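You operate a simulated robot arm through the tools that you are given. There is no shell and no other tool. Be economical: measure what you need, move in short steps, check, and stop when the job is done.

The job below is to be done with a simulated robot arm. You get a single attempt, and the scene is never put back.

TASK
Free the three turn knobs on the door flap and run the zip open.

Only the result counts: the job must be done as asked and must still hold three seconds after the hand-in. Knocking over, shifting, dropping, spilling or breaking anything else fails it.

THE ROBOT
A 6-joint arm with a two-finger parallel gripper, fixed in place. Base frame: the origin is at the foot of the arm, x ahead of it, y to its left, z up. Units: mm, degrees, N and s.
With the tool pointing down near the work surface it reaches from about 460 to 880 mm from the base axis. Its first joint turns from -115.0 to 115.0 degrees. Payload 4.2 kg.
The TCP is the grasp point between the finger pads, 23 mm short of the fingertips. In the tool frame z runs along the fingers and y along their closing line. The gripper opens to 94 mm. The fingers are 38 mm wide and 10 mm thick; the gripper's body (54 by 96 mm) begins 39 mm behind the TCP.
Orientation is told as [roll, pitch, yaw] about the base's x, y, z axes, in that order, counted from this pose: with the fingers straight down and closing along the base's y, the tool's x points along the base's -x, its y along +y and its z along -z.

THE INTERFACE
- The arm moves only by the tool arm_command. Its argument "moves" is a list of rows, each an object of numbers (a shift or turn left out is 0, a gripper value left out holds the last): "hand": the opening in per cent of the stroke, from 0 (shut) to 100 (fully open); "x", "y", "z": the shift along the base's x, y, z in units of 20 mm (1.0 is 20 mm); "ax", "ay", "az": the turn, a rotation vector about the base's x, y, z in units of 4 degrees (1.0 is 4 degrees). In form: [{"hand": .., "x": .., "y": .., "z": .., "ax": .., "ay": .., "az": ..}, ...]. A call has 1 to 10 rows; each row shifts and turns the commanded pose from where the row before left it. A call with a number of a shift or a turn outside -1 to 1 is refused whole. Each row takes 0.2 s and may step no farther than 50 mm and 8.6 degrees from the row before; otherwise, or with a gripper value out of range, the whole call is refused. A pose out of reach is approached as far as the arm can. The call stops where the force on the tool passes 40 N (or 10 N more than at its start, if that is more) or the arm is blocked; 0.2 s more then pass. The fingers move at their own pace (about 108 mm/s each) and stop on an object; they squeeze with about 44 N. The grip force told is the motor's: it shows also when the fingers shut on nothing. Time passes only in rows, and 0.2 s behind the last, so rows that do not move let the fingers close. It gives the time, the measured TCP pose, the force on the tool (base axes), the opening and the grip force at its end, in the units of the frame above (readings bear some noise).
- Cameras (640 x 400 px; columns grow to the right, rows downward): "scene" is fixed at [221.4, 649.2, 1817.8]; the picture's right is [-0.82, -0.57, 0.00], its down [-0.37, 0.53, -0.76] and it looks along [0.43, -0.63, -0.65] (base axes); focal length 315 px, centre (320, 200). "wrist" rides on the gripper at [86, 16, -74] in the tool frame; the picture's right is [-0.18, 0.98, 0.00], its down [-0.58, -0.11, -0.81] and it looks along [-0.79, -0.15, 0.59] (tool axes); focal length 243 px, centre (320, 200). There is no depth. A picture from a camera that has moved, and an enlarged one, comes with that camera's place and axes in the base frame and with its lens.
- camera(camera): a new picture of that camera. The clock stands still meanwhile.
- move_column(by): slides the trunk up (or, below 0, down) by that many mm; the arm rides with it, the base frame stays. It gives what a move gives, with no picture.
- close_up(camera, box): a new picture of the part [left, top, right, bottom] of that camera's present view, enlarged. The clock stands still meanwhile.
- sign_off(): hands the job in; it is judged then, once.

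Go step by step. Nothing tells you positions but the pictures and the camera data: compare them with the known pose of the tool, close in by small moves and look again before you grip or let go. The budget is 120 turns and 84 pictures, counting those below and the enlarged ones. Unless the task says otherwise, let go and move clear before handing in, and close with one line.

The tools are called after "Emit:" as name(argument=value, ...) on one line, values as JSON. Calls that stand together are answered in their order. arm_command: Moves the arm, as the interface text tells. Its arguments: {"type":"object","properties":{"moves":{"type":"array"}},"required":["moves"]} The other tools are called the same way: move_column (by) slides the trunk up or down; camera (camera) takes a picture; close_up (camera, box) takes an enlarged picture of a part of a camera's view; sign_off () hands the job in.

At the start:

```text
time: 0.0
eef_pos: [501.1, 46.4, 1475.3]
tcp_rot: [0.0, 0.0, 0.0]
wrist_force: [0.1, 1.1, -0.5]
finger_gap: 94.0
grip_force: 0.1
trunk travel left (down, up): [-861.0, 129.0]
```

scene: 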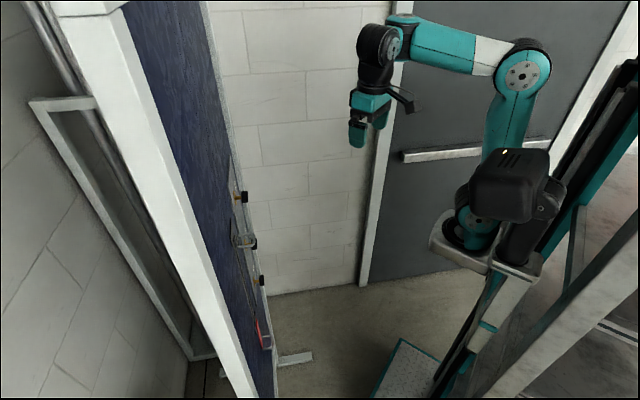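
wrist: 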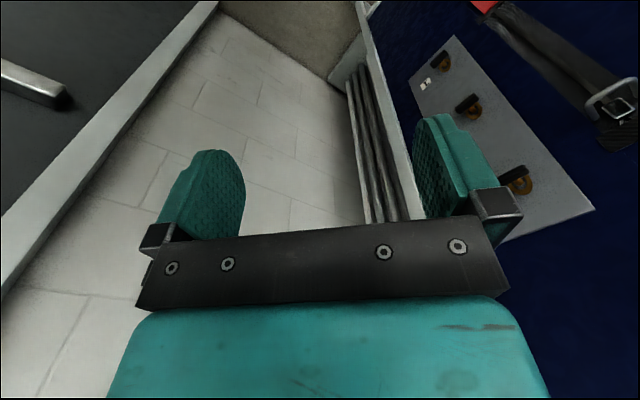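

I see a blue vertical panel with a grey plate carrying three turn knobs and a strap with a buckle. I will enlarge both views before moving.

Emit:
close_up(camera="scene", box=[190, 160, 310, 380])

Emit:
close_up(camera="wrist", box=[380, 0, 640, 250])

```text
1.82 times, centred on (250, 270) of scene
camera zoom: at [221.4, 649.2, 1817.8], right [-0.82, -0.57, 0.0], down [-0.37, 0.53, -0.76], along [0.43, -0.63, -0.65], focal length 573 px, centre (447, 73)
```

zoom: 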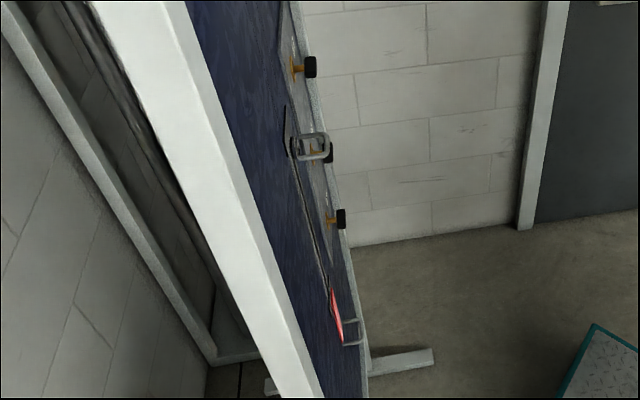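

```text
1.60 times, centred on (510, 125) of wrist
camera zoom: at [415.4, 62.6, 1550.7], right [0.18, 0.98, 0.0], down [0.58, -0.11, 0.81], along [0.79, -0.15, -0.59], focal length 388 px, centre (16, 320)
```

zoom: 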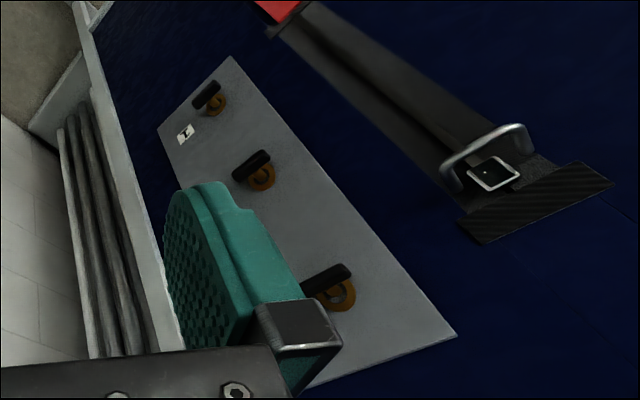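

The panel stands vertical at about 45° to the base: the knobs are at about (700, 270) with z from 1000 to 1335, and the zip is near (620, 350). I will turn the hand by yaw for a frontal look.

Emit:
arm_command(moves=[{"az": 1, "hand": 0}, {"az": 1}, {"az": 1}, {"az": 1}, {"az": 1}, {"az": 1}, {"az": 1}, {"az": 1}, {"az": 1}, {"az": 1}])

Emit:
camera(camera="wrist")

```text
time: 2.2
eef_pos: [500.5, 46.1, 1474.4]
tcp_rot: [0.0, 0.0, 40.1]
wrist_force: [-0.2, 0.2, 0.5]
finger_gap: 0.0
grip_force: 42.6
trunk travel left (down, up): [-861.0, 129.0]
```

```text
79 pictures are left
camera wrist: at [425.6, 2.9, 1550.5], right [-0.49, 0.87, 0.0], down [0.51, 0.29, 0.81], along [0.7, 0.4, -0.59], focal length 243 px, centre (320, 200)
```

wrist: 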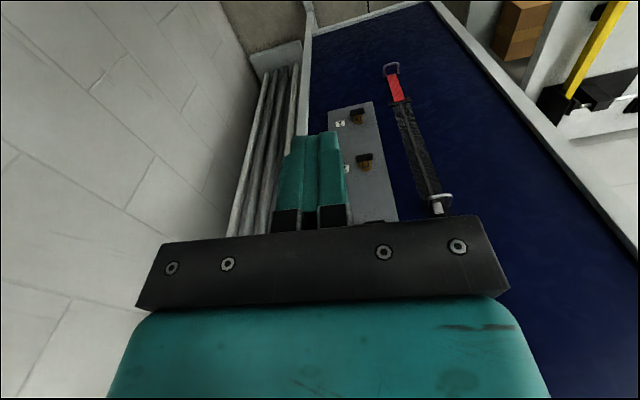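

Now I see the plate and the zip nearly square on. I will enlarge this view.

Emit:
close_up(camera="wrist", box=[310, 50, 470, 230])

Emit:
move_column(by=-250)

Emit:
camera(camera="wrist")

```text
2.22 times, centred on (390, 140) of wrist
camera zoom: at [425.6, 2.9, 1550.5], right [-0.49, 0.87, 0.0], down [0.51, 0.29, 0.81], along [0.7, 0.4, -0.59], focal length 539 px, centre (164, 333)
```

zoom: 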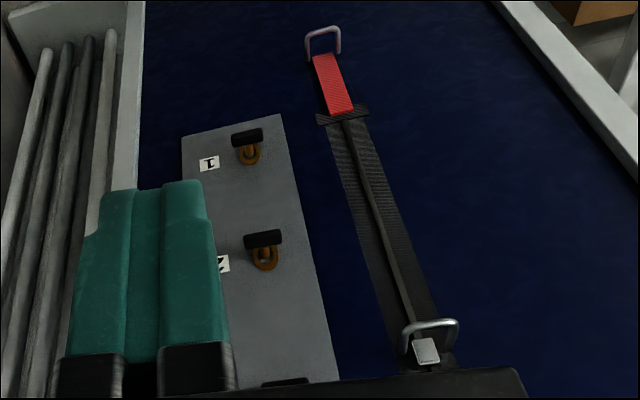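

```text
time: 4.8
eef_pos: [500.3, 46.0, 1226.3]
tcp_rot: [-0.1, 0.0, 40.0]
wrist_force: [0.0, 0.3, -0.3]
finger_gap: 0.3
grip_force: 42.8
trunk travel left (down, up): [-611.0, 379.0]
```

```text
77 pictures are left
camera wrist: at [425.4, 2.9, 1300.6], right [-0.49, 0.87, 0.0], down [0.52, 0.29, 0.81], along [0.7, 0.4, -0.59], focal length 243 px, centre (320, 200)
```

wrist: 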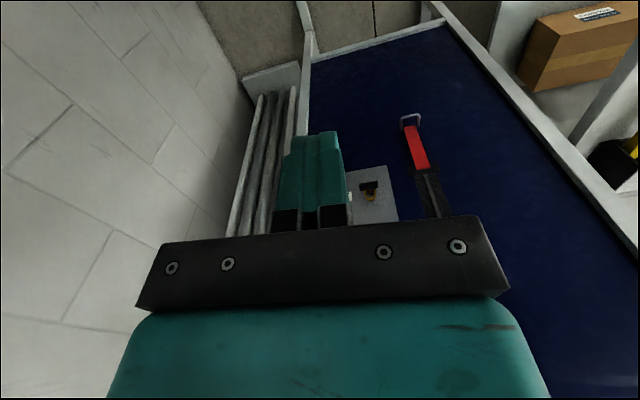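

Next I will pitch the hand up toward the panel so the wrist camera looks straight at it.

Emit:
arm_command(moves=[{"ax": 0.7, "ay": -0.7}, {"ax": 0.7, "ay": -0.7}, {"ax": 0.7, "ay": -0.7}, {"ax": 0.7, "ay": -0.7}, {"ax": 0.7, "ay": -0.7}, {"ax": 0.7, "ay": -0.7}, {"ax": 0.7, "ay": -0.7}, {"ax": 0.7, "ay": -0.7}, {"ax": 0.7, "ay": -0.7}, {"az": 1}])

Emit:
camera(camera="wrist")

Emit:
camera(camera="scene")

```text
time: 7.0
eef_pos: [508.0, 58.2, 1236.5]
tcp_rot: [4.0, -31.8, 43.1]
wrist_force: [-0.1, 0.2, -0.1]
finger_gap: 0.1
grip_force: 42.8
out of reach, approached as far as the arm can: row 1, 2, 3, 9
trunk travel left (down, up): [-611.0, 379.0]
```

```text
76 pictures are left
camera wrist: at [418.2, -11.0, 1256.5], right [-0.58, 0.8, 0.16], down [0.17, -0.07, 0.98], along [0.8, 0.6, -0.09], focal length 243 px, centre (320, 200)
```

wrist: 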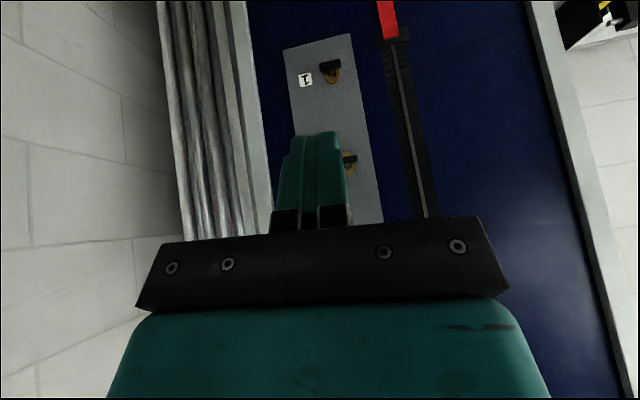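

```text
75 pictures are left
```

scene: 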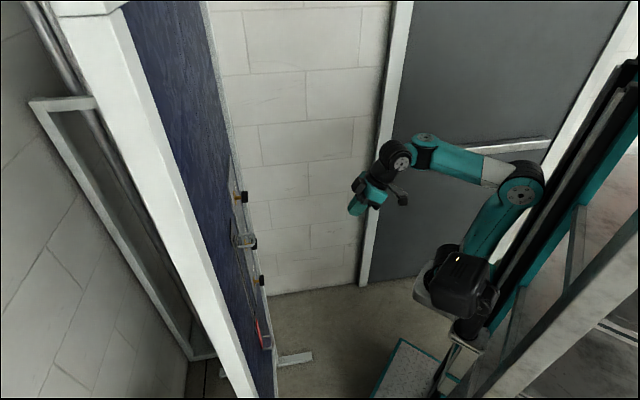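

The bars lie crosswise on the plate, which faces roughly (-0.75, -0.66, 0). I will step closer while pitching the tool further toward horizontal.

Emit:
arm_command(moves=[{"x": 0.8, "y": 0.9}, {"x": 0.8, "y": 0.9}, {"x": 0.5, "y": 0.9}, {"x": 0.3, "y": 0.9, "ax": 0.66, "ay": -0.75}, {"ax": 0.66, "ay": -0.75}, {"ax": 0.66, "ay": -0.75}, {"ax": 0.66, "ay": -0.75}, {"ax": 0.66, "ay": -0.75}, {"ax": 0.66, "ay": -0.75}, {"ax": 0.66, "ay": -0.75}])

Emit:
arm_command(moves=[{"ax": 0.66, "ay": -0.75}, {"ax": 0.66, "ay": -0.75}, {"ax": 0.66, "ay": -0.75}, {"ax": 0.66, "ay": -0.75}, {"ax": 0.66, "ay": -0.75}, {"ax": 0.66, "ay": -0.75}, {"ax": 0.66, "ay": -0.75}])

Emit:
camera(camera="wrist")

Emit:
camera(camera="scene")

```text
time: 9.2
eef_pos: [556.0, 130.2, 1237.4]
tcp_rot: [2.4, -59.8, 44.4]
wrist_force: [-0.6, 0.5, 0.2]
finger_gap: 0.0
grip_force: 42.6
trunk travel left (down, up): [-611.0, 379.0]
```

```text
time: 10.8
eef_pos: [553.0, 127.9, 1236.9]
tcp_rot: [-28.8, -87.3, 75.1]
wrist_force: [-0.8, 0.2, -0.5]
finger_gap: 0.0
grip_force: 42.8
trunk travel left (down, up): [-611.0, 379.0]
```

```text
74 pictures are left
camera wrist: at [491.6, 83.3, 1153.8], right [-0.71, 0.69, 0.16], down [-0.47, -0.63, 0.62], along [0.53, 0.36, 0.77], focal length 243 px, centre (320, 200)
```

wrist: 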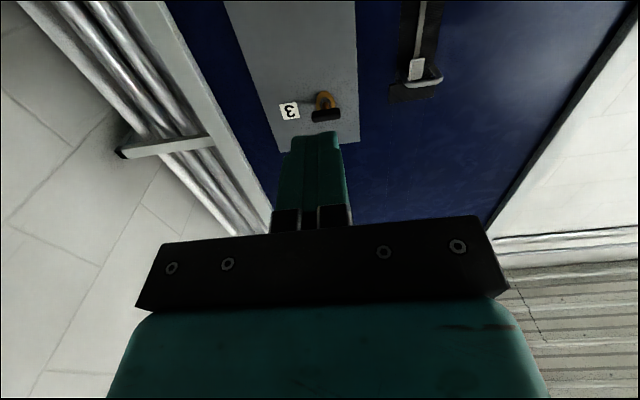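

```text
73 pictures are left
```

scene: 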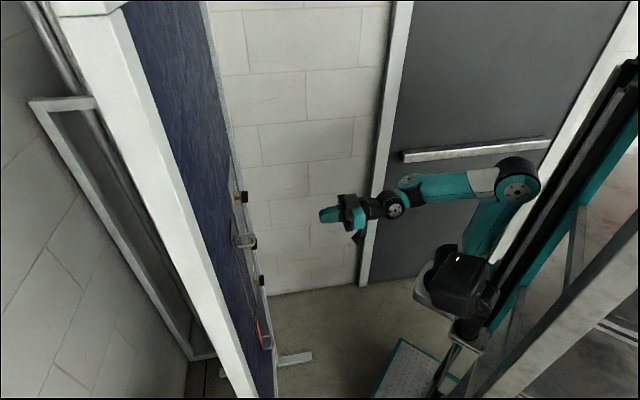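

The tool now points at the panel. Knob 3's bar is at about (703, 270, 1328), standing some 35 mm off the plate. I will enlarge the view to see which way the bar lies.

Emit:
close_up(camera="wrist", box=[270, 60, 460, 160])

```text
3.37 times, centred on (365, 110) of wrist
camera zoom: at [491.6, 83.3, 1153.8], right [-0.71, 0.69, 0.16], down [-0.47, -0.63, 0.62], along [0.53, 0.36, 0.77], focal length 817 px, centre (168, 503)
```

zoom: 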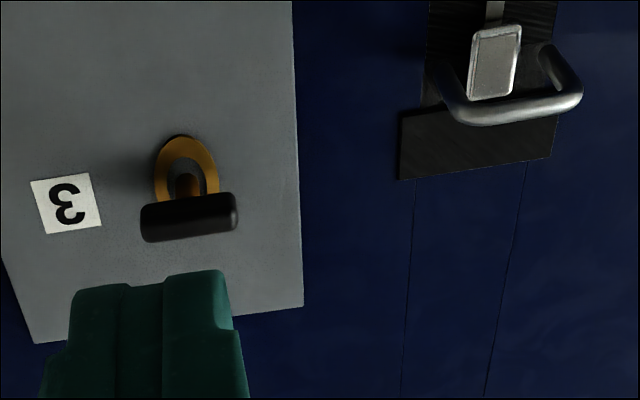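

The bar lies crosswise and its brass eyelet stands upright, so each bar needs a 90° turn. I will roll the gripper 90° so the fingers close vertically, and lower the column to knob 1.

Emit:
arm_command(moves=[{"ax": 1.0, "ay": 1.0, "hand": 60}, {"ax": 1.0, "ay": 1.0}, {"ax": 1.0, "ay": 1.0}, {"ax": 1.0, "ay": 1.0}, {"ax": 1.0, "ay": 1.0}, {"ax": 1.0, "ay": 1.0}, {"ax": 1.0, "ay": 1.0}, {"ax": 1.0, "ay": 1.0}, {"ax": 1.0, "ay": 1.0}, {"ax": 1.0, "ay": 1.0}])

Emit:
arm_command(moves=[{"ax": 1.0, "ay": 1.0}, {"ax": 1.0, "ay": 1.0}, {"ax": 1.0, "ay": 1.0}, {"ax": 1.0, "ay": 1.0}, {"ax": 1.0, "ay": 1.0}, {"ax": 0.9, "ay": 0.9}, {"ax": 0.47, "ay": -0.47}])

Emit:
move_column(by=-236)

Emit:
camera(camera="wrist")

Emit:
camera(camera="scene")

```text
time: 13.0
eef_pos: [554.2, 130.7, 1236.1]
tcp_rot: [89.6, -34.6, -42.1]
wrist_force: [0.3, -0.6, -0.5]
finger_gap: 56.4
grip_force: 0.1
trunk travel left (down, up): [-611.0, 379.0]
```

```text
time: 14.6
eef_pos: [555.3, 129.9, 1237.1]
tcp_rot: [93.9, -1.4, -42.7]
wrist_force: [-0.7, 0.3, -0.8]
finger_gap: 56.2
grip_force: 0.2
trunk travel left (down, up): [-611.0, 379.0]
```

```text
time: 17.1
eef_pos: [554.7, 129.7, 1001.2]
tcp_rot: [93.9, -1.5, -42.7]
wrist_force: [-0.6, 0.0, 0.1]
finger_gap: 56.7
grip_force: 0.1
trunk travel left (down, up): [-375.0, 615.0]
```

```text
71 pictures are left
camera wrist: at [441.3, 134.1, 1010.1], right [0.07, -0.16, 0.99], down [-0.11, -0.98, -0.15], along [0.99, -0.1, -0.09], focal length 243 px, centre (320, 200)
```

wrist: 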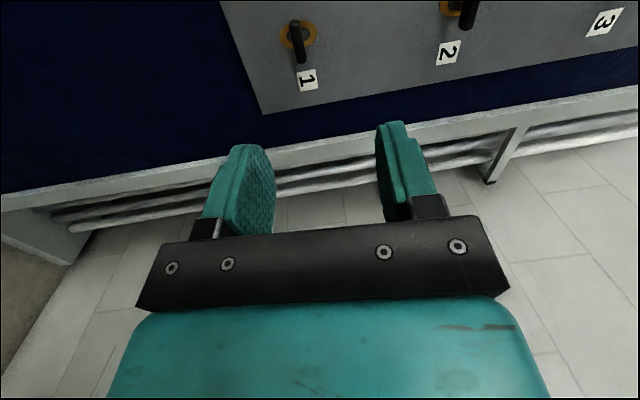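

```text
70 pictures are left
```

scene: 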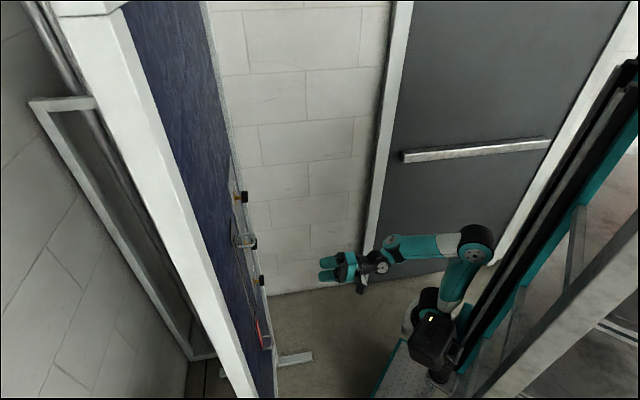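

Knob 1's bar reads at about (701, 269, 991). I will straighten the orientation and close in to 85 mm short of it.

Emit:
arm_command(moves=[{"ax": -0.22, "ay": 0.47, "az": -0.28}, {"ax": -0.22, "ay": 0.47, "az": -0.29}, {"x": 0.856, "y": 0.785, "z": -0.09}, {"x": 0.856, "y": 0.785, "z": -0.09}, {"x": 0.856, "y": 0.785, "z": -0.09}, {"x": 0.856, "y": 0.785, "z": -0.09}, {"x": 0.856, "y": 0.785, "z": -0.09}])

Emit:
camera(camera="wrist")

Emit:
close_up(camera="scene", box=[200, 170, 400, 370])

```text
time: 18.6
eef_pos: [640.9, 208.3, 990.9]
tcp_rot: [90.0, 0.0, -44.9]
wrist_force: [-0.1, -0.2, -0.4]
finger_gap: 56.5
grip_force: 0.1
trunk travel left (down, up): [-375.0, 615.0]
```

```text
69 pictures are left
camera wrist: at [528.4, 217.1, 1008.2], right [0.13, -0.13, 0.98], down [-0.16, -0.98, -0.11], along [0.98, -0.14, -0.15], focal length 243 px, centre (320, 200)
```

wrist: 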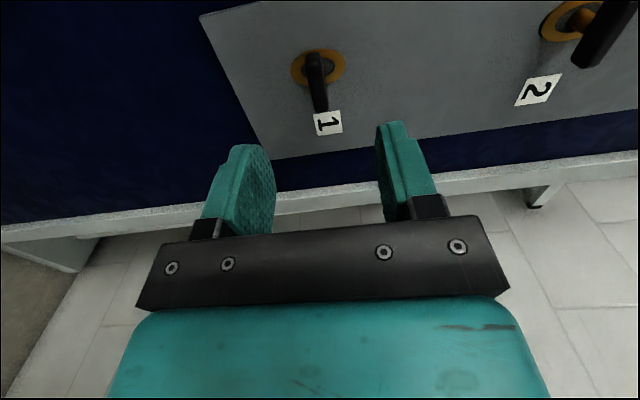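

```text
2.00 times, centred on (300, 270) of scene
camera zoom: at [221.4, 649.2, 1817.8], right [-0.82, -0.57, 0.0], down [-0.37, 0.53, -0.76], along [0.43, -0.63, -0.65], focal length 630 px, centre (360, 60)
```

zoom: 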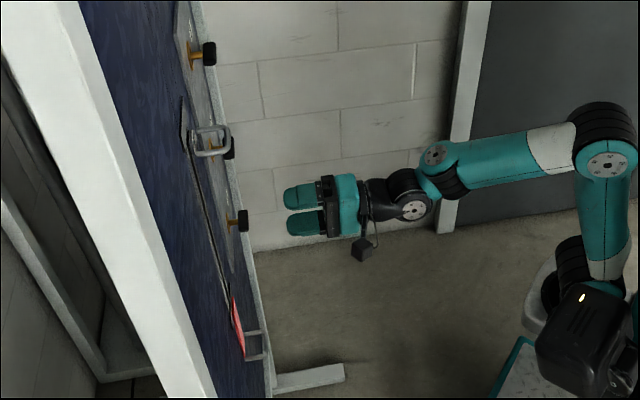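

Knob 1's bar is now at about u = -302, n = 687 and z = 990 in panel axes. I will advance until the pads straddle the bar and then look.

Emit:
arm_command(moves=[{"x": 0.66, "y": 0.716, "z": -0.02}, {"x": 0.66, "y": 0.716, "z": -0.02}, {"x": 0.66, "y": 0.716}, {"x": 0.66, "y": 0.716}])

Emit:
camera(camera="wrist")

Emit:
close_up(camera="scene", box=[220, 220, 340, 340])

```text
time: 19.6
eef_pos: [694.4, 266.9, 992.4]
tcp_rot: [90.2, 0.1, -45.0]
wrist_force: [0.0, 0.2, -0.3]
finger_gap: 56.5
grip_force: 0.1
trunk travel left (down, up): [-375.0, 615.0]
```

```text
67 pictures are left
camera wrist: at [579.9, 275.7, 1007.8], right [0.13, -0.13, 0.98], down [-0.16, -0.98, -0.11], along [0.98, -0.14, -0.15], focal length 243 px, centre (320, 200)
```

wrist: 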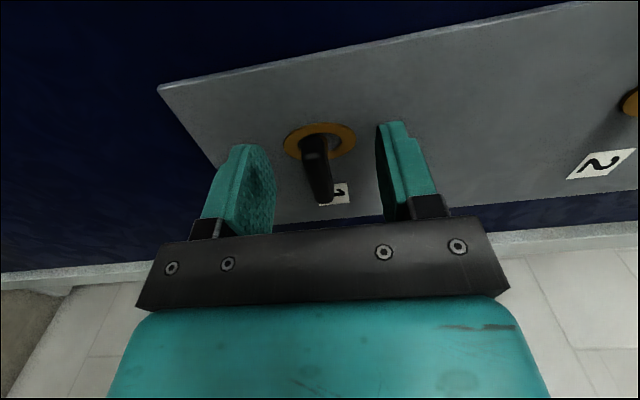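

```text
3.33 times, centred on (280, 280) of scene
camera zoom: at [221.4, 649.2, 1817.8], right [-0.82, -0.57, 0.0], down [-0.37, 0.53, -0.76], along [0.43, -0.63, -0.65], focal length 1050 px, centre (453, -67)
```

zoom: 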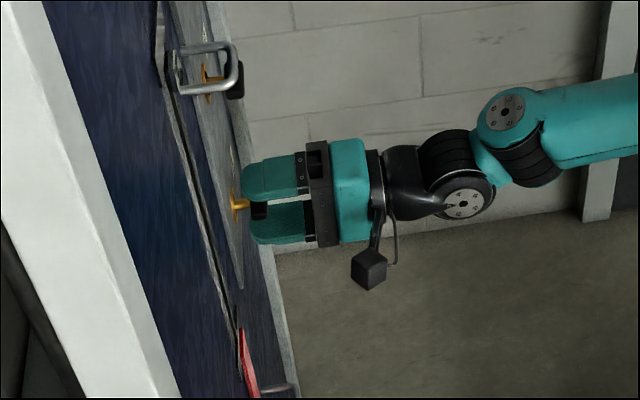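

The bar sits between the pads and clear of the plate. I will close on it.

Emit:
arm_command(moves=[{"hand": 0}, {"hand": 0}, {"hand": 0}])

```text
time: 20.4
eef_pos: [693.6, 267.3, 989.2]
tcp_rot: [89.9, 0.1, -44.9]
wrist_force: [-2.8, 0.9, -6.5]
finger_gap: 11.0
grip_force: 45.1
trunk travel left (down, up): [-375.0, 615.0]
```

It is gripped at 11 mm. I will try a small turn and watch the force.

Emit:
arm_command(moves=[{"ax": -0.7, "ay": -0.7}, {"ax": -0.7, "ay": -0.7}, {"ax": -0.7, "ay": -0.7}, {"ax": -0.7, "ay": -0.7}])

Emit:
camera(camera="wrist")

```text
time: 21.4
eef_pos: [692.5, 267.2, 990.2]
tcp_rot: [89.9, -15.9, -44.7]
wrist_force: [-5.5, 0.2, -16.7]
finger_gap: 11.1
grip_force: 44.7
trunk travel left (down, up): [-375.0, 615.0]
```

```text
65 pictures are left
camera wrist: at [579.3, 276.3, 981.6], right [-0.06, 0.07, 1.0], down [-0.15, -0.99, 0.06], along [0.99, -0.15, 0.07], focal length 243 px, centre (320, 200)
```

wrist: 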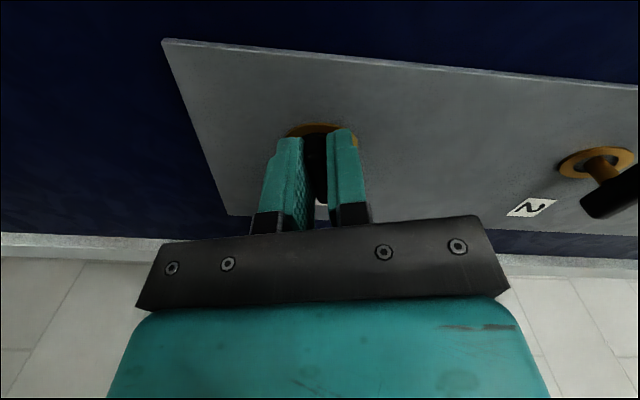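

The knob turns with the hand, but a 17 N downward force builds up. I will lower the hand slightly and continue the turn.

Emit:
arm_command(moves=[{"z": -0.1}, {"ax": -0.7, "ay": -0.7}, {"ax": -0.7, "ay": -0.7}, {"ax": -0.7, "ay": -0.7}, {"ax": -0.7, "ay": -0.7}])

```text
time: 22.6
eef_pos: [693.1, 266.3, 988.1]
tcp_rot: [89.7, -31.8, -44.7]
wrist_force: [-10.7, 2.2, -17.3]
finger_gap: 10.8
grip_force: 45.4
trunk travel left (down, up): [-375.0, 615.0]
```

The force is modest, so I will ease the hand along it and continue.

Emit:
arm_command(moves=[{"x": -0.04, "y": 0.04, "z": -0.1}, {"ax": -0.7, "ay": -0.7}, {"ax": -0.7, "ay": -0.7}, {"ax": -0.7, "ay": -0.7}, {"ax": -0.7, "ay": -0.7}])

```text
time: 23.9
eef_pos: [694.8, 266.5, 987.7]
tcp_rot: [90.1, -47.6, -45.1]
wrist_force: [13.2, 2.9, -1.8]
finger_gap: 11.0
grip_force: 44.6
trunk travel left (down, up): [-375.0, 615.0]
```

Emit:
arm_command(moves=[{"x": 0.04, "y": -0.04}, {"ax": -0.7, "ay": -0.7}, {"ax": -0.7, "ay": -0.7}, {"ax": -0.7, "ay": -0.7}, {"ax": -0.7, "ay": -0.7}, {"ax": -0.7, "ay": -0.7}])

```text
time: 25.2
eef_pos: [694.6, 264.7, 985.5]
tcp_rot: [89.7, -67.4, -44.6]
wrist_force: [7.2, -4.1, -4.0]
finger_gap: 10.9
grip_force: 44.8
trunk travel left (down, up): [-375.0, 615.0]
```

The forces are low and the turn is at 67°. I will finish to 90°.

Emit:
arm_command(moves=[{"ax": -0.7, "ay": -0.7}, {"ax": -0.7, "ay": -0.7}, {"ax": -0.7, "ay": -0.7}, {"ax": -0.7, "ay": -0.7}, {"ax": -0.7, "ay": -0.7}, {"ax": -0.46, "ay": -0.46}])

Emit:
camera(camera="wrist")

```text
time: 26.6
eef_pos: [696.0, 263.6, 986.4]
tcp_rot: [44.2, -89.6, 0.5]
wrist_force: [11.2, -20.3, -13.2]
finger_gap: 10.9
grip_force: 44.9
trunk travel left (down, up): [-375.0, 615.0]
```

```text
64 pictures are left
camera wrist: at [631.9, 223.6, 900.4], right [-0.69, 0.7, 0.19], down [-0.49, -0.65, 0.58], along [0.53, 0.31, 0.79], focal length 243 px, centre (320, 200)
```

wrist: 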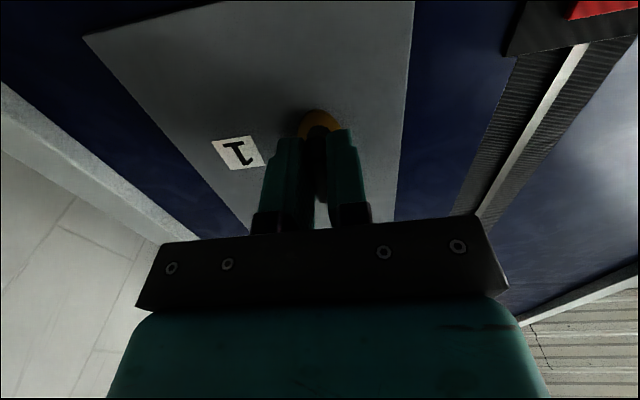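

The bar is at 90°. I will relieve the side load, open the hand and retract straight back to check it.

Emit:
arm_command(moves=[{"x": 0.05, "y": -0.05}, {"hand": 55}, {"hand": 55}, {"x": -0.7, "y": -0.7}, {"x": -0.7, "y": -0.7}, {"x": -0.7, "y": -0.7}, {"x": -0.7, "y": -0.7}])

Emit:
camera(camera="wrist")

Emit:
close_up(camera="scene", box=[210, 180, 330, 360])

```text
time: 28.2
eef_pos: [638.2, 208.8, 988.7]
tcp_rot: [69.8, -89.7, -24.7]
wrist_force: [1.2, -0.7, -0.4]
finger_gap: 51.8
grip_force: 0.1
trunk travel left (down, up): [-375.0, 615.0]
```

```text
63 pictures are left
camera wrist: at [574.5, 168.3, 902.5], right [-0.69, 0.69, 0.19], down [-0.49, -0.65, 0.58], along [0.53, 0.31, 0.79], focal length 243 px, centre (320, 200)
```

wrist: 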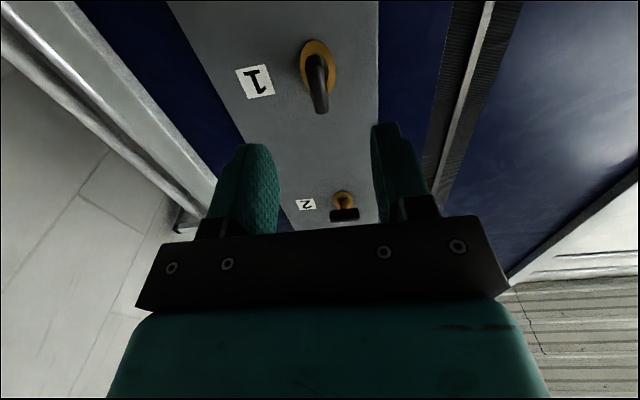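

```text
2.22 times, centred on (270, 270) of scene
camera zoom: at [221.4, 649.2, 1817.8], right [-0.82, -0.57, 0.0], down [-0.37, 0.53, -0.76], along [0.43, -0.63, -0.65], focal length 700 px, centre (431, 44)
```

zoom: 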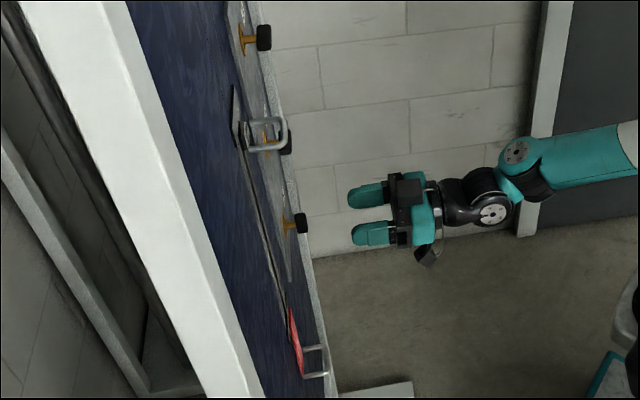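

Knob 1 stands nearly upright. I will enlarge it to check the remaining tilt.

Emit:
close_up(camera="wrist", box=[270, 20, 370, 130])

```text
3.64 times, centred on (320, 75) of wrist
camera zoom: at [574.5, 168.3, 902.5], right [-0.69, 0.69, 0.19], down [-0.49, -0.65, 0.58], along [0.53, 0.31, 0.79], focal length 882 px, centre (320, 654)
```

zoom: 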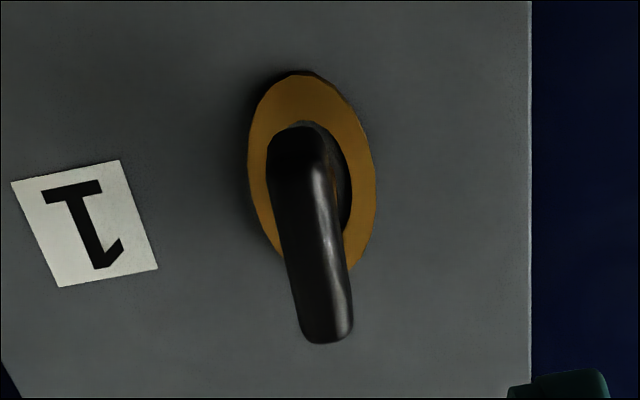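

Knob 1 is aligned with its eyelet. I will roll back and go up to knob 2.

Emit:
move_column(by=170)

Emit:
arm_command(moves=[{"ax": 1.0, "ay": 1.0}, {"ax": 1.0, "ay": 1.0}, {"ax": 1.0, "ay": 1.0}, {"ax": 1.0, "ay": 1.0}, {"ax": 1.0, "ay": 1.0}, {"ax": 1.0, "ay": 1.0}, {"ax": 1.0, "ay": 1.0}, {"ax": 1.0, "ay": 1.0}])

Emit:
arm_command(moves=[{"ax": 1.0, "ay": 1.0}, {"ax": 1.0, "ay": 1.0}, {"ax": 1.0, "ay": 1.0}, {"ax": 1.0, "ay": 1.0}, {"ax": 1.0, "ay": 1.0}, {"ax": 1.0, "ay": 1.0}, {"ax": 1.0, "ay": 1.0}, {"ax": 0.9, "ay": 0.9}])

Emit:
camera(camera="wrist")

```text
time: 30.2
eef_pos: [637.4, 208.3, 1157.6]
tcp_rot: [70.5, -89.8, -25.5]
wrist_force: [-0.5, -0.1, -0.3]
finger_gap: 51.5
grip_force: 0.1
trunk travel left (down, up): [-545.0, 445.0]
```

```text
time: 32.0
eef_pos: [637.2, 208.3, 1158.7]
tcp_rot: [89.9, -44.4, -45.0]
wrist_force: [0.0, 0.9, -0.2]
finger_gap: 51.8
grip_force: 0.0
trunk travel left (down, up): [-545.0, 445.0]
```

```text
time: 33.8
eef_pos: [637.6, 208.9, 1158.0]
tcp_rot: [90.0, 0.3, -44.9]
wrist_force: [-0.5, 0.0, -0.5]
finger_gap: 52.0
grip_force: 0.0
trunk travel left (down, up): [-545.0, 445.0]
```

```text
60 pictures are left
camera wrist: at [525.5, 217.5, 1175.8], right [0.13, -0.13, 0.98], down [-0.16, -0.98, -0.11], along [0.98, -0.14, -0.15], focal length 243 px, centre (320, 200)
```

wrist: 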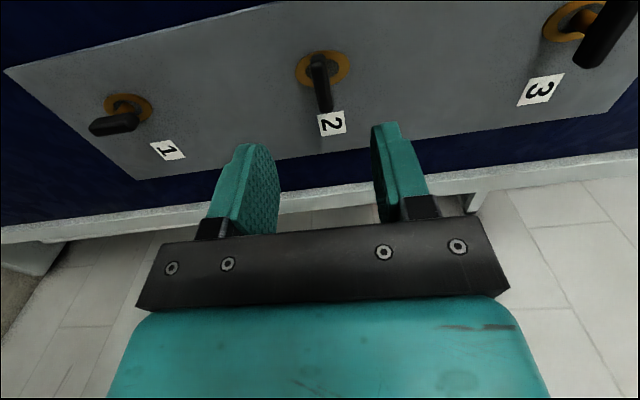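

Knob 2 appears in the same place relative to the hand as knob 1 did. I will use the corrected axis (u ≈ -306, z ≈ 1156) and advance and close.

Emit:
arm_command(moves=[{"x": 0.738, "y": 0.685, "z": -0.02}, {"x": 0.738, "y": 0.685, "z": -0.02}, {"x": 0.738, "y": 0.685, "z": -0.02}, {"x": 0.738, "y": 0.685, "z": -0.02}])

Emit:
camera(camera="wrist")

Emit:
arm_command(moves=[{"hand": 0}, {"hand": 0}, {"hand": 0}])

```text
time: 34.8
eef_pos: [697.7, 261.9, 1157.1]
tcp_rot: [90.0, 0.3, -45.0]
wrist_force: [-0.3, 0.2, 0.1]
finger_gap: 51.6
grip_force: 0.1
trunk travel left (down, up): [-545.0, 445.0]
```

```text
59 pictures are left
camera wrist: at [585.7, 271.0, 1173.8], right [0.13, -0.13, 0.98], down [-0.16, -0.98, -0.11], along [0.98, -0.14, -0.15], focal length 243 px, centre (320, 200)
```

wrist: 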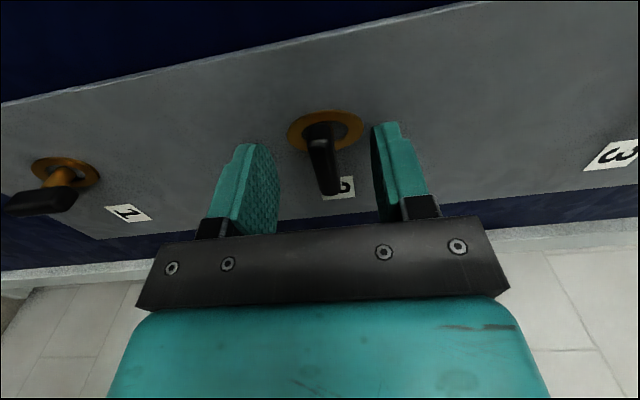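

```text
time: 35.6
eef_pos: [698.2, 262.1, 1160.0]
tcp_rot: [90.4, 0.2, -44.8]
wrist_force: [11.7, 7.2, 21.6]
finger_gap: 10.9
grip_force: 45.0
trunk travel left (down, up): [-545.0, 445.0]
```

It is gripped, with the hand a bit low (+21 N). I will raise it slightly and turn.

Emit:
arm_command(moves=[{"z": 0.14}, {"ax": -0.7, "ay": -0.7}, {"ax": -0.7, "ay": -0.7}, {"ax": -0.7, "ay": -0.7}, {"ax": -0.7, "ay": -0.7}, {"ax": -0.7, "ay": -0.7}])

```text
time: 37.0
eef_pos: [698.0, 262.7, 1160.8]
tcp_rot: [90.3, -19.7, -45.1]
wrist_force: [17.0, -4.8, 24.5]
finger_gap: 10.8
grip_force: 45.1
trunk travel left (down, up): [-545.0, 445.0]
```

Emit:
arm_command(moves=[{"x": 0.03, "y": -0.04, "z": 0.13}, {"ax": -0.7, "ay": -0.7}, {"ax": -0.7, "ay": -0.7}, {"ax": -0.7, "ay": -0.7}, {"ax": -0.7, "ay": -0.7}, {"ax": -0.7, "ay": -0.7}])

```text
time: 38.4
eef_pos: [698.3, 262.6, 1161.7]
tcp_rot: [89.9, -39.5, -44.8]
wrist_force: [4.3, -6.1, 6.9]
finger_gap: 10.9
grip_force: 44.9
trunk travel left (down, up): [-545.0, 445.0]
```

The forces are low, so I will keep turning.

Emit:
arm_command(moves=[{"ax": -0.7, "ay": -0.7}, {"ax": -0.7, "ay": -0.7}, {"ax": -0.7, "ay": -0.7}, {"ax": -0.7, "ay": -0.7}, {"ax": -0.7, "ay": -0.7}, {"ax": -0.7, "ay": -0.7}])

Emit:
arm_command(moves=[{"ax": -0.7, "ay": -0.7}, {"ax": -0.7, "ay": -0.7}, {"ax": -0.7, "ay": -0.7}, {"ax": -0.7, "ay": -0.7}, {"ax": -0.7, "ay": -0.7}, {"ax": -0.7, "ay": -0.7}, {"ax": -0.46, "ay": -0.46}])

```text
time: 39.8
eef_pos: [697.1, 263.1, 1162.9]
tcp_rot: [90.0, -63.1, -44.7]
wrist_force: [-13.5, -1.5, 1.5]
finger_gap: 11.0
grip_force: 44.8
trunk travel left (down, up): [-545.0, 445.0]
```

```text
time: 41.4
eef_pos: [696.8, 264.0, 1163.3]
tcp_rot: [86.2, -89.6, -41.1]
wrist_force: [-13.8, 10.7, 5.2]
finger_gap: 11.1
grip_force: 44.9
trunk travel left (down, up): [-545.0, 445.0]
```

The turn is complete. I will relieve the load, release and retract to check.

Emit:
arm_command(moves=[{"x": -0.05, "y": 0.05}, {"hand": 55}, {"hand": 55}, {"x": -0.7, "y": -0.7}, {"x": -0.7, "y": -0.7}, {"x": -0.7, "y": -0.7}, {"x": -0.7, "y": -0.7}])

Emit:
camera(camera="wrist")

Emit:
move_column(by=169)

Emit:
arm_command(moves=[{"ax": 1.0, "ay": 1.0}, {"ax": 1.0, "ay": 1.0}, {"ax": 1.0, "ay": 1.0}, {"ax": 1.0, "ay": 1.0}, {"ax": 1.0, "ay": 1.0}, {"ax": 1.0, "ay": 1.0}, {"ax": 1.0, "ay": 1.0}, {"ax": 1.0, "ay": 1.0}])

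Emit:
arm_command(moves=[{"ax": 1.0, "ay": 1.0}, {"ax": 1.0, "ay": 1.0}, {"ax": 1.0, "ay": 1.0}, {"ax": 1.0, "ay": 1.0}, {"ax": 1.0, "ay": 1.0}, {"ax": 1.0, "ay": 1.0}, {"ax": 1.0, "ay": 1.0}, {"ax": 0.9, "ay": 0.9}])

Emit:
camera(camera="wrist")

```text
time: 43.0
eef_pos: [642.9, 209.5, 1162.3]
tcp_rot: [80.3, -89.6, -35.2]
wrist_force: [0.5, -0.2, -0.1]
finger_gap: 51.8
grip_force: 0.0
trunk travel left (down, up): [-545.0, 445.0]
```

```text
58 pictures are left
camera wrist: at [578.2, 168.0, 1077.3], right [-0.69, 0.69, 0.19], down [-0.49, -0.65, 0.58], along [0.53, 0.31, 0.79], focal length 243 px, centre (320, 200)
```

wrist: 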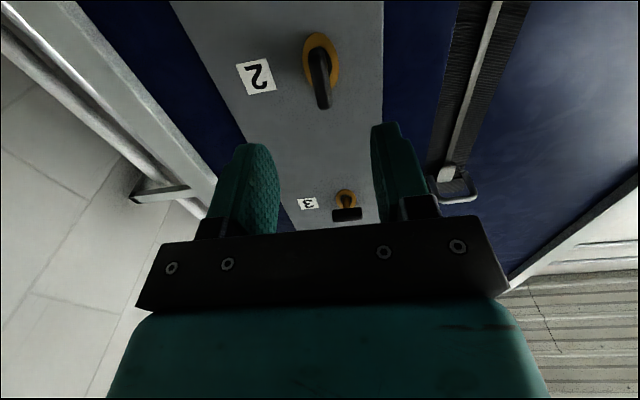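

```text
time: 44.9
eef_pos: [640.9, 207.8, 1332.1]
tcp_rot: [79.0, -89.5, -34.0]
wrist_force: [0.0, -0.3, 0.2]
finger_gap: 51.5
grip_force: 0.1
trunk travel left (down, up): [-714.0, 276.0]
```

```text
time: 46.7
eef_pos: [642.7, 209.1, 1332.2]
tcp_rot: [90.0, -44.1, -44.9]
wrist_force: [0.5, -0.9, -0.7]
finger_gap: 51.8
grip_force: 0.1
trunk travel left (down, up): [-714.0, 276.0]
```

```text
time: 48.5
eef_pos: [642.2, 209.0, 1332.5]
tcp_rot: [90.1, 0.5, -44.8]
wrist_force: [-0.9, 0.0, -0.4]
finger_gap: 51.5
grip_force: 0.1
trunk travel left (down, up): [-714.0, 276.0]
```

```text
57 pictures are left
camera wrist: at [529.5, 216.8, 1349.7], right [0.14, -0.14, 0.98], down [-0.16, -0.98, -0.12], along [0.98, -0.14, -0.16], focal length 243 px, centre (320, 200)
```

wrist: 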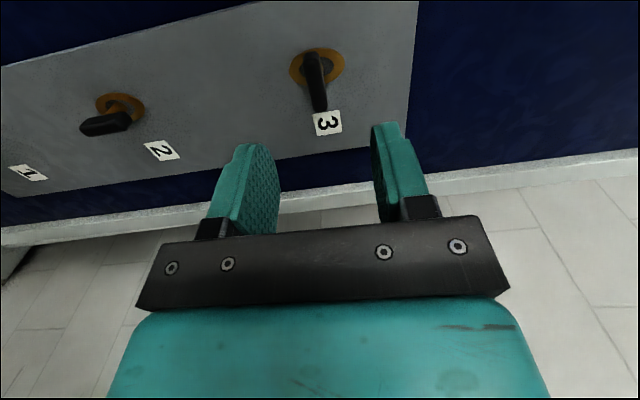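

Knob 3 is nearly centred, so I will advance straight in and close.

Emit:
arm_command(moves=[{"x": 0.68, "y": 0.68}, {"x": 0.68, "y": 0.68}, {"x": 0.68, "y": 0.68, "z": -0.04}, {"x": 0.68, "y": 0.68}, {"hand": 0}, {"hand": 0}, {"hand": 0}])

```text
time: 50.1
eef_pos: [697.2, 263.4, 1330.3]
tcp_rot: [89.9, 0.4, -44.9]
wrist_force: [-6.2, -3.6, -16.7]
finger_gap: 10.9
grip_force: 44.5
trunk travel left (down, up): [-714.0, 276.0]
```

It is gripped, with the hand slightly high. I will ease down and turn.

Emit:
arm_command(moves=[{"z": -0.12}, {"ax": -0.7, "ay": -0.7}, {"ax": -0.7, "ay": -0.7}, {"ax": -0.7, "ay": -0.7}, {"ax": -0.7, "ay": -0.7}, {"ax": -0.7, "ay": -0.7}])

```text
time: 51.5
eef_pos: [697.5, 264.0, 1330.9]
tcp_rot: [90.2, -19.4, -45.0]
wrist_force: [11.3, 5.8, 6.5]
finger_gap: 10.9
grip_force: 44.9
trunk travel left (down, up): [-714.0, 276.0]
```

Emit:
arm_command(moves=[{"z": 0.02}, {"ax": -0.7, "ay": -0.7}, {"ax": -0.7, "ay": -0.7}, {"ax": -0.7, "ay": -0.7}, {"ax": -0.7, "ay": -0.7}, {"ax": -0.7, "ay": -0.7}])

Emit:
arm_command(moves=[{"ax": -0.7, "ay": -0.7}, {"ax": -0.7, "ay": -0.7}, {"ax": -0.7, "ay": -0.7}, {"ax": -0.7, "ay": -0.7}, {"ax": -0.7, "ay": -0.7}, {"ax": -0.7, "ay": -0.7}])

Emit:
arm_command(moves=[{"ax": -0.7, "ay": -0.7}, {"ax": -0.7, "ay": -0.7}, {"ax": -0.7, "ay": -0.7}, {"ax": -0.7, "ay": -0.7}, {"ax": -0.7, "ay": -0.7}, {"ax": -0.7, "ay": -0.7}, {"ax": -0.5, "ay": -0.5}])

```text
time: 52.9
eef_pos: [696.1, 262.9, 1331.0]
tcp_rot: [90.4, -39.3, -45.1]
wrist_force: [19.3, 12.6, 22.0]
finger_gap: 11.0
grip_force: 44.8
trunk travel left (down, up): [-714.0, 276.0]
```

```text
time: 54.3
eef_pos: [696.6, 264.2, 1331.8]
tcp_rot: [90.3, -62.9, -45.1]
wrist_force: [6.6, 12.6, 20.0]
finger_gap: 10.7
grip_force: 45.1
trunk travel left (down, up): [-714.0, 276.0]
```

```text
time: 55.9
eef_pos: [695.8, 264.2, 1330.5]
tcp_rot: [105.9, -89.6, -60.6]
wrist_force: [3.3, 15.8, 24.6]
finger_gap: 10.7
grip_force: 45.4
trunk travel left (down, up): [-714.0, 276.0]
```

Knob 3 has turned. I will relieve the load, release, retract and check.

Emit:
arm_command(moves=[{"x": -0.02, "y": 0.02, "z": 0.08}, {"hand": 55}, {"hand": 55}, {"x": -0.7, "y": -0.7}, {"x": -0.7, "y": -0.7}, {"x": -0.7, "y": -0.7}, {"x": -0.7, "y": -0.7}, {"x": -0.7, "y": -0.7}, {"x": -0.7, "y": -0.7}])

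Emit:
camera(camera="wrist")

Emit:
close_up(camera="scene", box=[200, 170, 320, 360])

```text
time: 57.9
eef_pos: [610.8, 179.0, 1329.9]
tcp_rot: [77.2, -89.5, -32.3]
wrist_force: [1.1, 0.6, 0.4]
finger_gap: 51.9
grip_force: 0.0
trunk travel left (down, up): [-714.0, 276.0]
```

```text
56 pictures are left
camera wrist: at [548.0, 138.2, 1244.7], right [-0.69, 0.69, 0.19], down [-0.49, -0.65, 0.58], along [0.53, 0.31, 0.79], focal length 243 px, centre (320, 200)
```

wrist: 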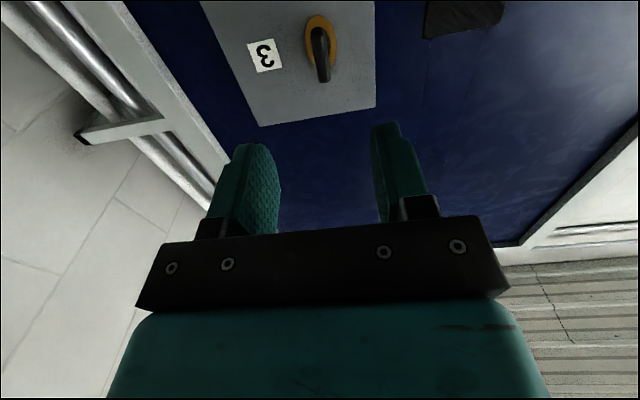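

```text
2.11 times, centred on (260, 265) of scene
camera zoom: at [221.4, 649.2, 1817.8], right [-0.82, -0.57, 0.0], down [-0.37, 0.53, -0.76], along [0.43, -0.63, -0.65], focal length 663 px, centre (446, 63)
```

zoom: 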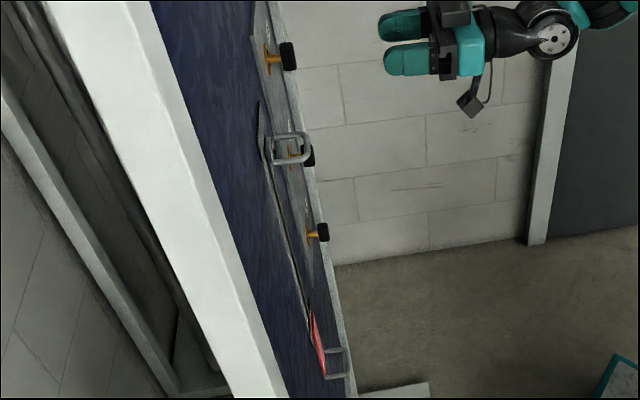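

All three knobs stand upright in their eyelets. Next is the zip: I will shift sideways to in front of it and lower the column so the camera sees its top end.

Emit:
arm_command(moves=[{"x": -0.8, "y": 0.75}, {"x": -0.8, "y": 0.75}, {"x": -0.8, "y": 0.75}, {"x": -0.8, "y": 0.75}, {"x": -0.7, "y": 0.7}])

Emit:
move_column(by=-190)

Emit:
camera(camera="wrist")

Emit:
close_up(camera="wrist", box=[250, 0, 450, 140])

```text
time: 59.1
eef_pos: [533.7, 252.3, 1330.1]
tcp_rot: [81.6, -89.5, -36.6]
wrist_force: [-0.4, -0.4, -0.6]
finger_gap: 51.6
grip_force: 0.1
trunk travel left (down, up): [-714.0, 276.0]
```

```text
time: 61.2
eef_pos: [532.6, 252.4, 1140.9]
tcp_rot: [79.9, -89.5, -34.8]
wrist_force: [-0.1, 1.1, 0.6]
finger_gap: 52.0
grip_force: 0.0
trunk travel left (down, up): [-524.0, 466.0]
```

```text
54 pictures are left
camera wrist: at [469.8, 212.1, 1054.3], right [-0.69, 0.69, 0.19], down [-0.49, -0.65, 0.58], along [0.53, 0.31, 0.79], focal length 243 px, centre (320, 200)
```

wrist: 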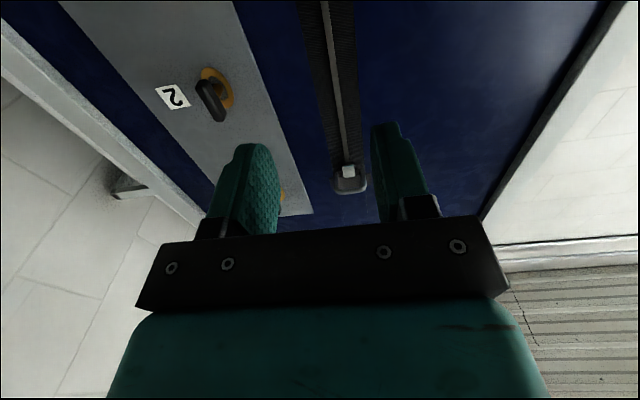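

```text
2.86 times, centred on (350, 70) of wrist
camera zoom: at [469.8, 212.1, 1054.3], right [-0.69, 0.69, 0.19], down [-0.49, -0.65, 0.58], along [0.53, 0.31, 0.79], focal length 693 px, centre (234, 571)
```

zoom: 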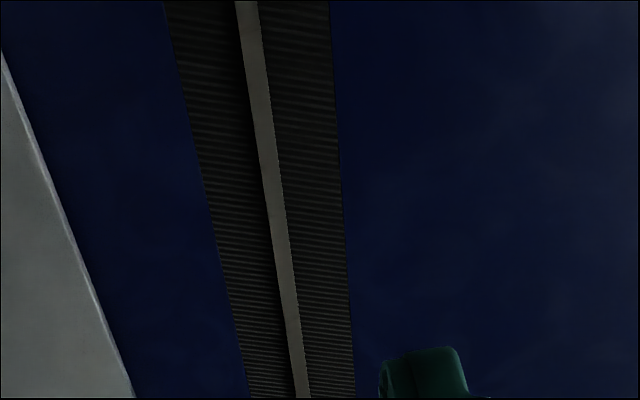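

Emit:
move_column(by=80)

Emit:
close_up(camera="wrist", box=[270, 40, 430, 170])

Emit:
close_up(camera="scene", box=[220, 210, 280, 265])

Emit:
close_up(camera="scene", box=[230, 300, 290, 355])

```text
time: 62.3
eef_pos: [532.3, 252.8, 1219.3]
tcp_rot: [79.2, -89.5, -34.2]
wrist_force: [0.3, -0.1, -1.1]
finger_gap: 51.7
grip_force: 0.1
trunk travel left (down, up): [-604.0, 386.0]
```

```text
3.08 times, centred on (350, 105) of wrist
camera zoom: at [469.8, 212.1, 1134.3], right [-0.69, 0.69, 0.19], down [-0.49, -0.65, 0.58], along [0.53, 0.31, 0.79], focal length 746 px, centre (228, 492)
```

zoom: 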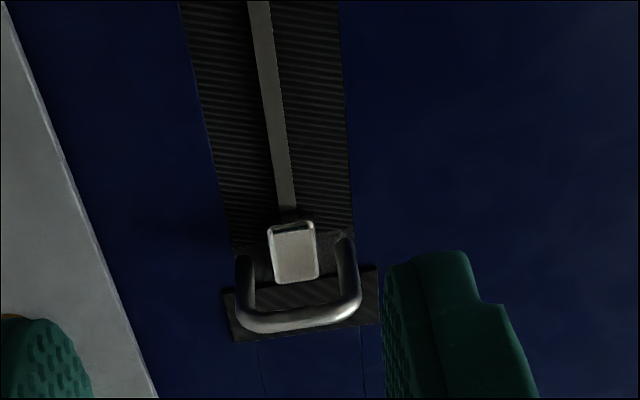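

```text
7.27 times, centred on (250, 238) of scene
camera zoom: at [221.4, 649.2, 1817.8], right [-0.82, -0.57, 0.0], down [-0.37, 0.53, -0.76], along [0.43, -0.63, -0.65], focal length 2292 px, centre (829, -73)
```

zoom: 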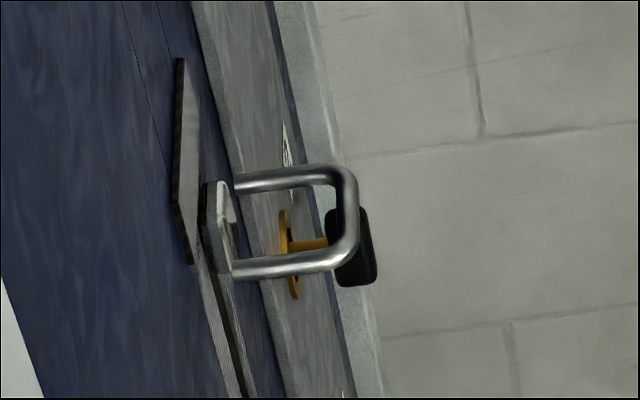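

```text
7.27 times, centred on (260, 328) of scene
camera zoom: at [221.4, 649.2, 1817.8], right [-0.82, -0.57, 0.0], down [-0.37, 0.53, -0.76], along [0.43, -0.63, -0.65], focal length 2292 px, centre (756, -727)
```

zoom: 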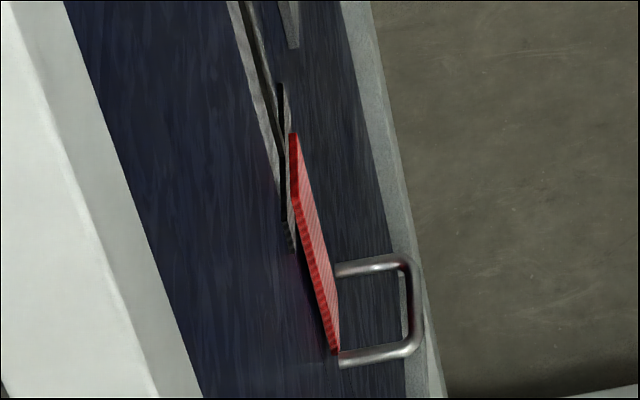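

The slider with its D handle is at the top, at z ≈ 1290, with closed teeth below it, so it must run down. I will inspect the bottom end with the red tab before pulling.

Emit:
move_column(by=-400)

Emit:
camera(camera="wrist")

Emit:
close_up(camera="wrist", box=[240, 0, 440, 140])

```text
time: 66.2
eef_pos: [532.5, 253.1, 819.5]
tcp_rot: [79.8, -89.6, -34.8]
wrist_force: [-0.4, -0.7, 0.5]
finger_gap: 51.6
grip_force: 0.0
trunk travel left (down, up): [-204.0, 786.0]
```

```text
49 pictures are left
camera wrist: at [469.8, 212.1, 734.3], right [-0.69, 0.69, 0.19], down [-0.49, -0.65, 0.58], along [0.53, 0.31, 0.79], focal length 243 px, centre (320, 200)
```

wrist: 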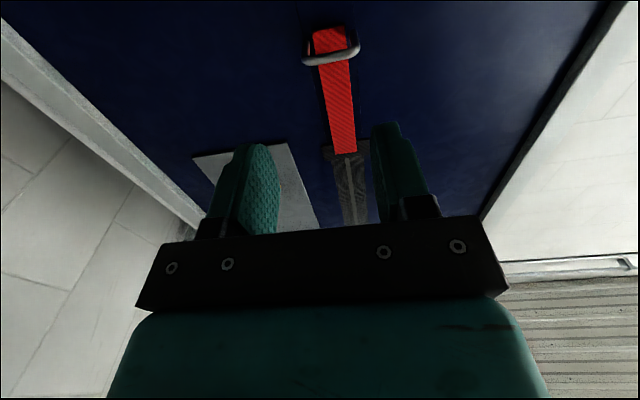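

```text
2.86 times, centred on (340, 70) of wrist
camera zoom: at [469.8, 212.1, 734.3], right [-0.69, 0.69, 0.19], down [-0.49, -0.65, 0.58], along [0.53, 0.31, 0.79], focal length 693 px, centre (263, 571)
```

zoom: 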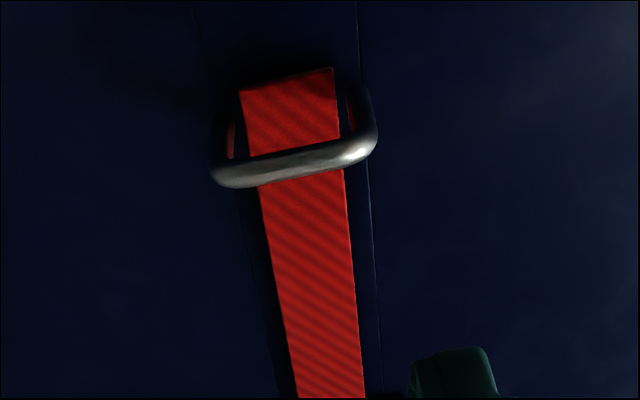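

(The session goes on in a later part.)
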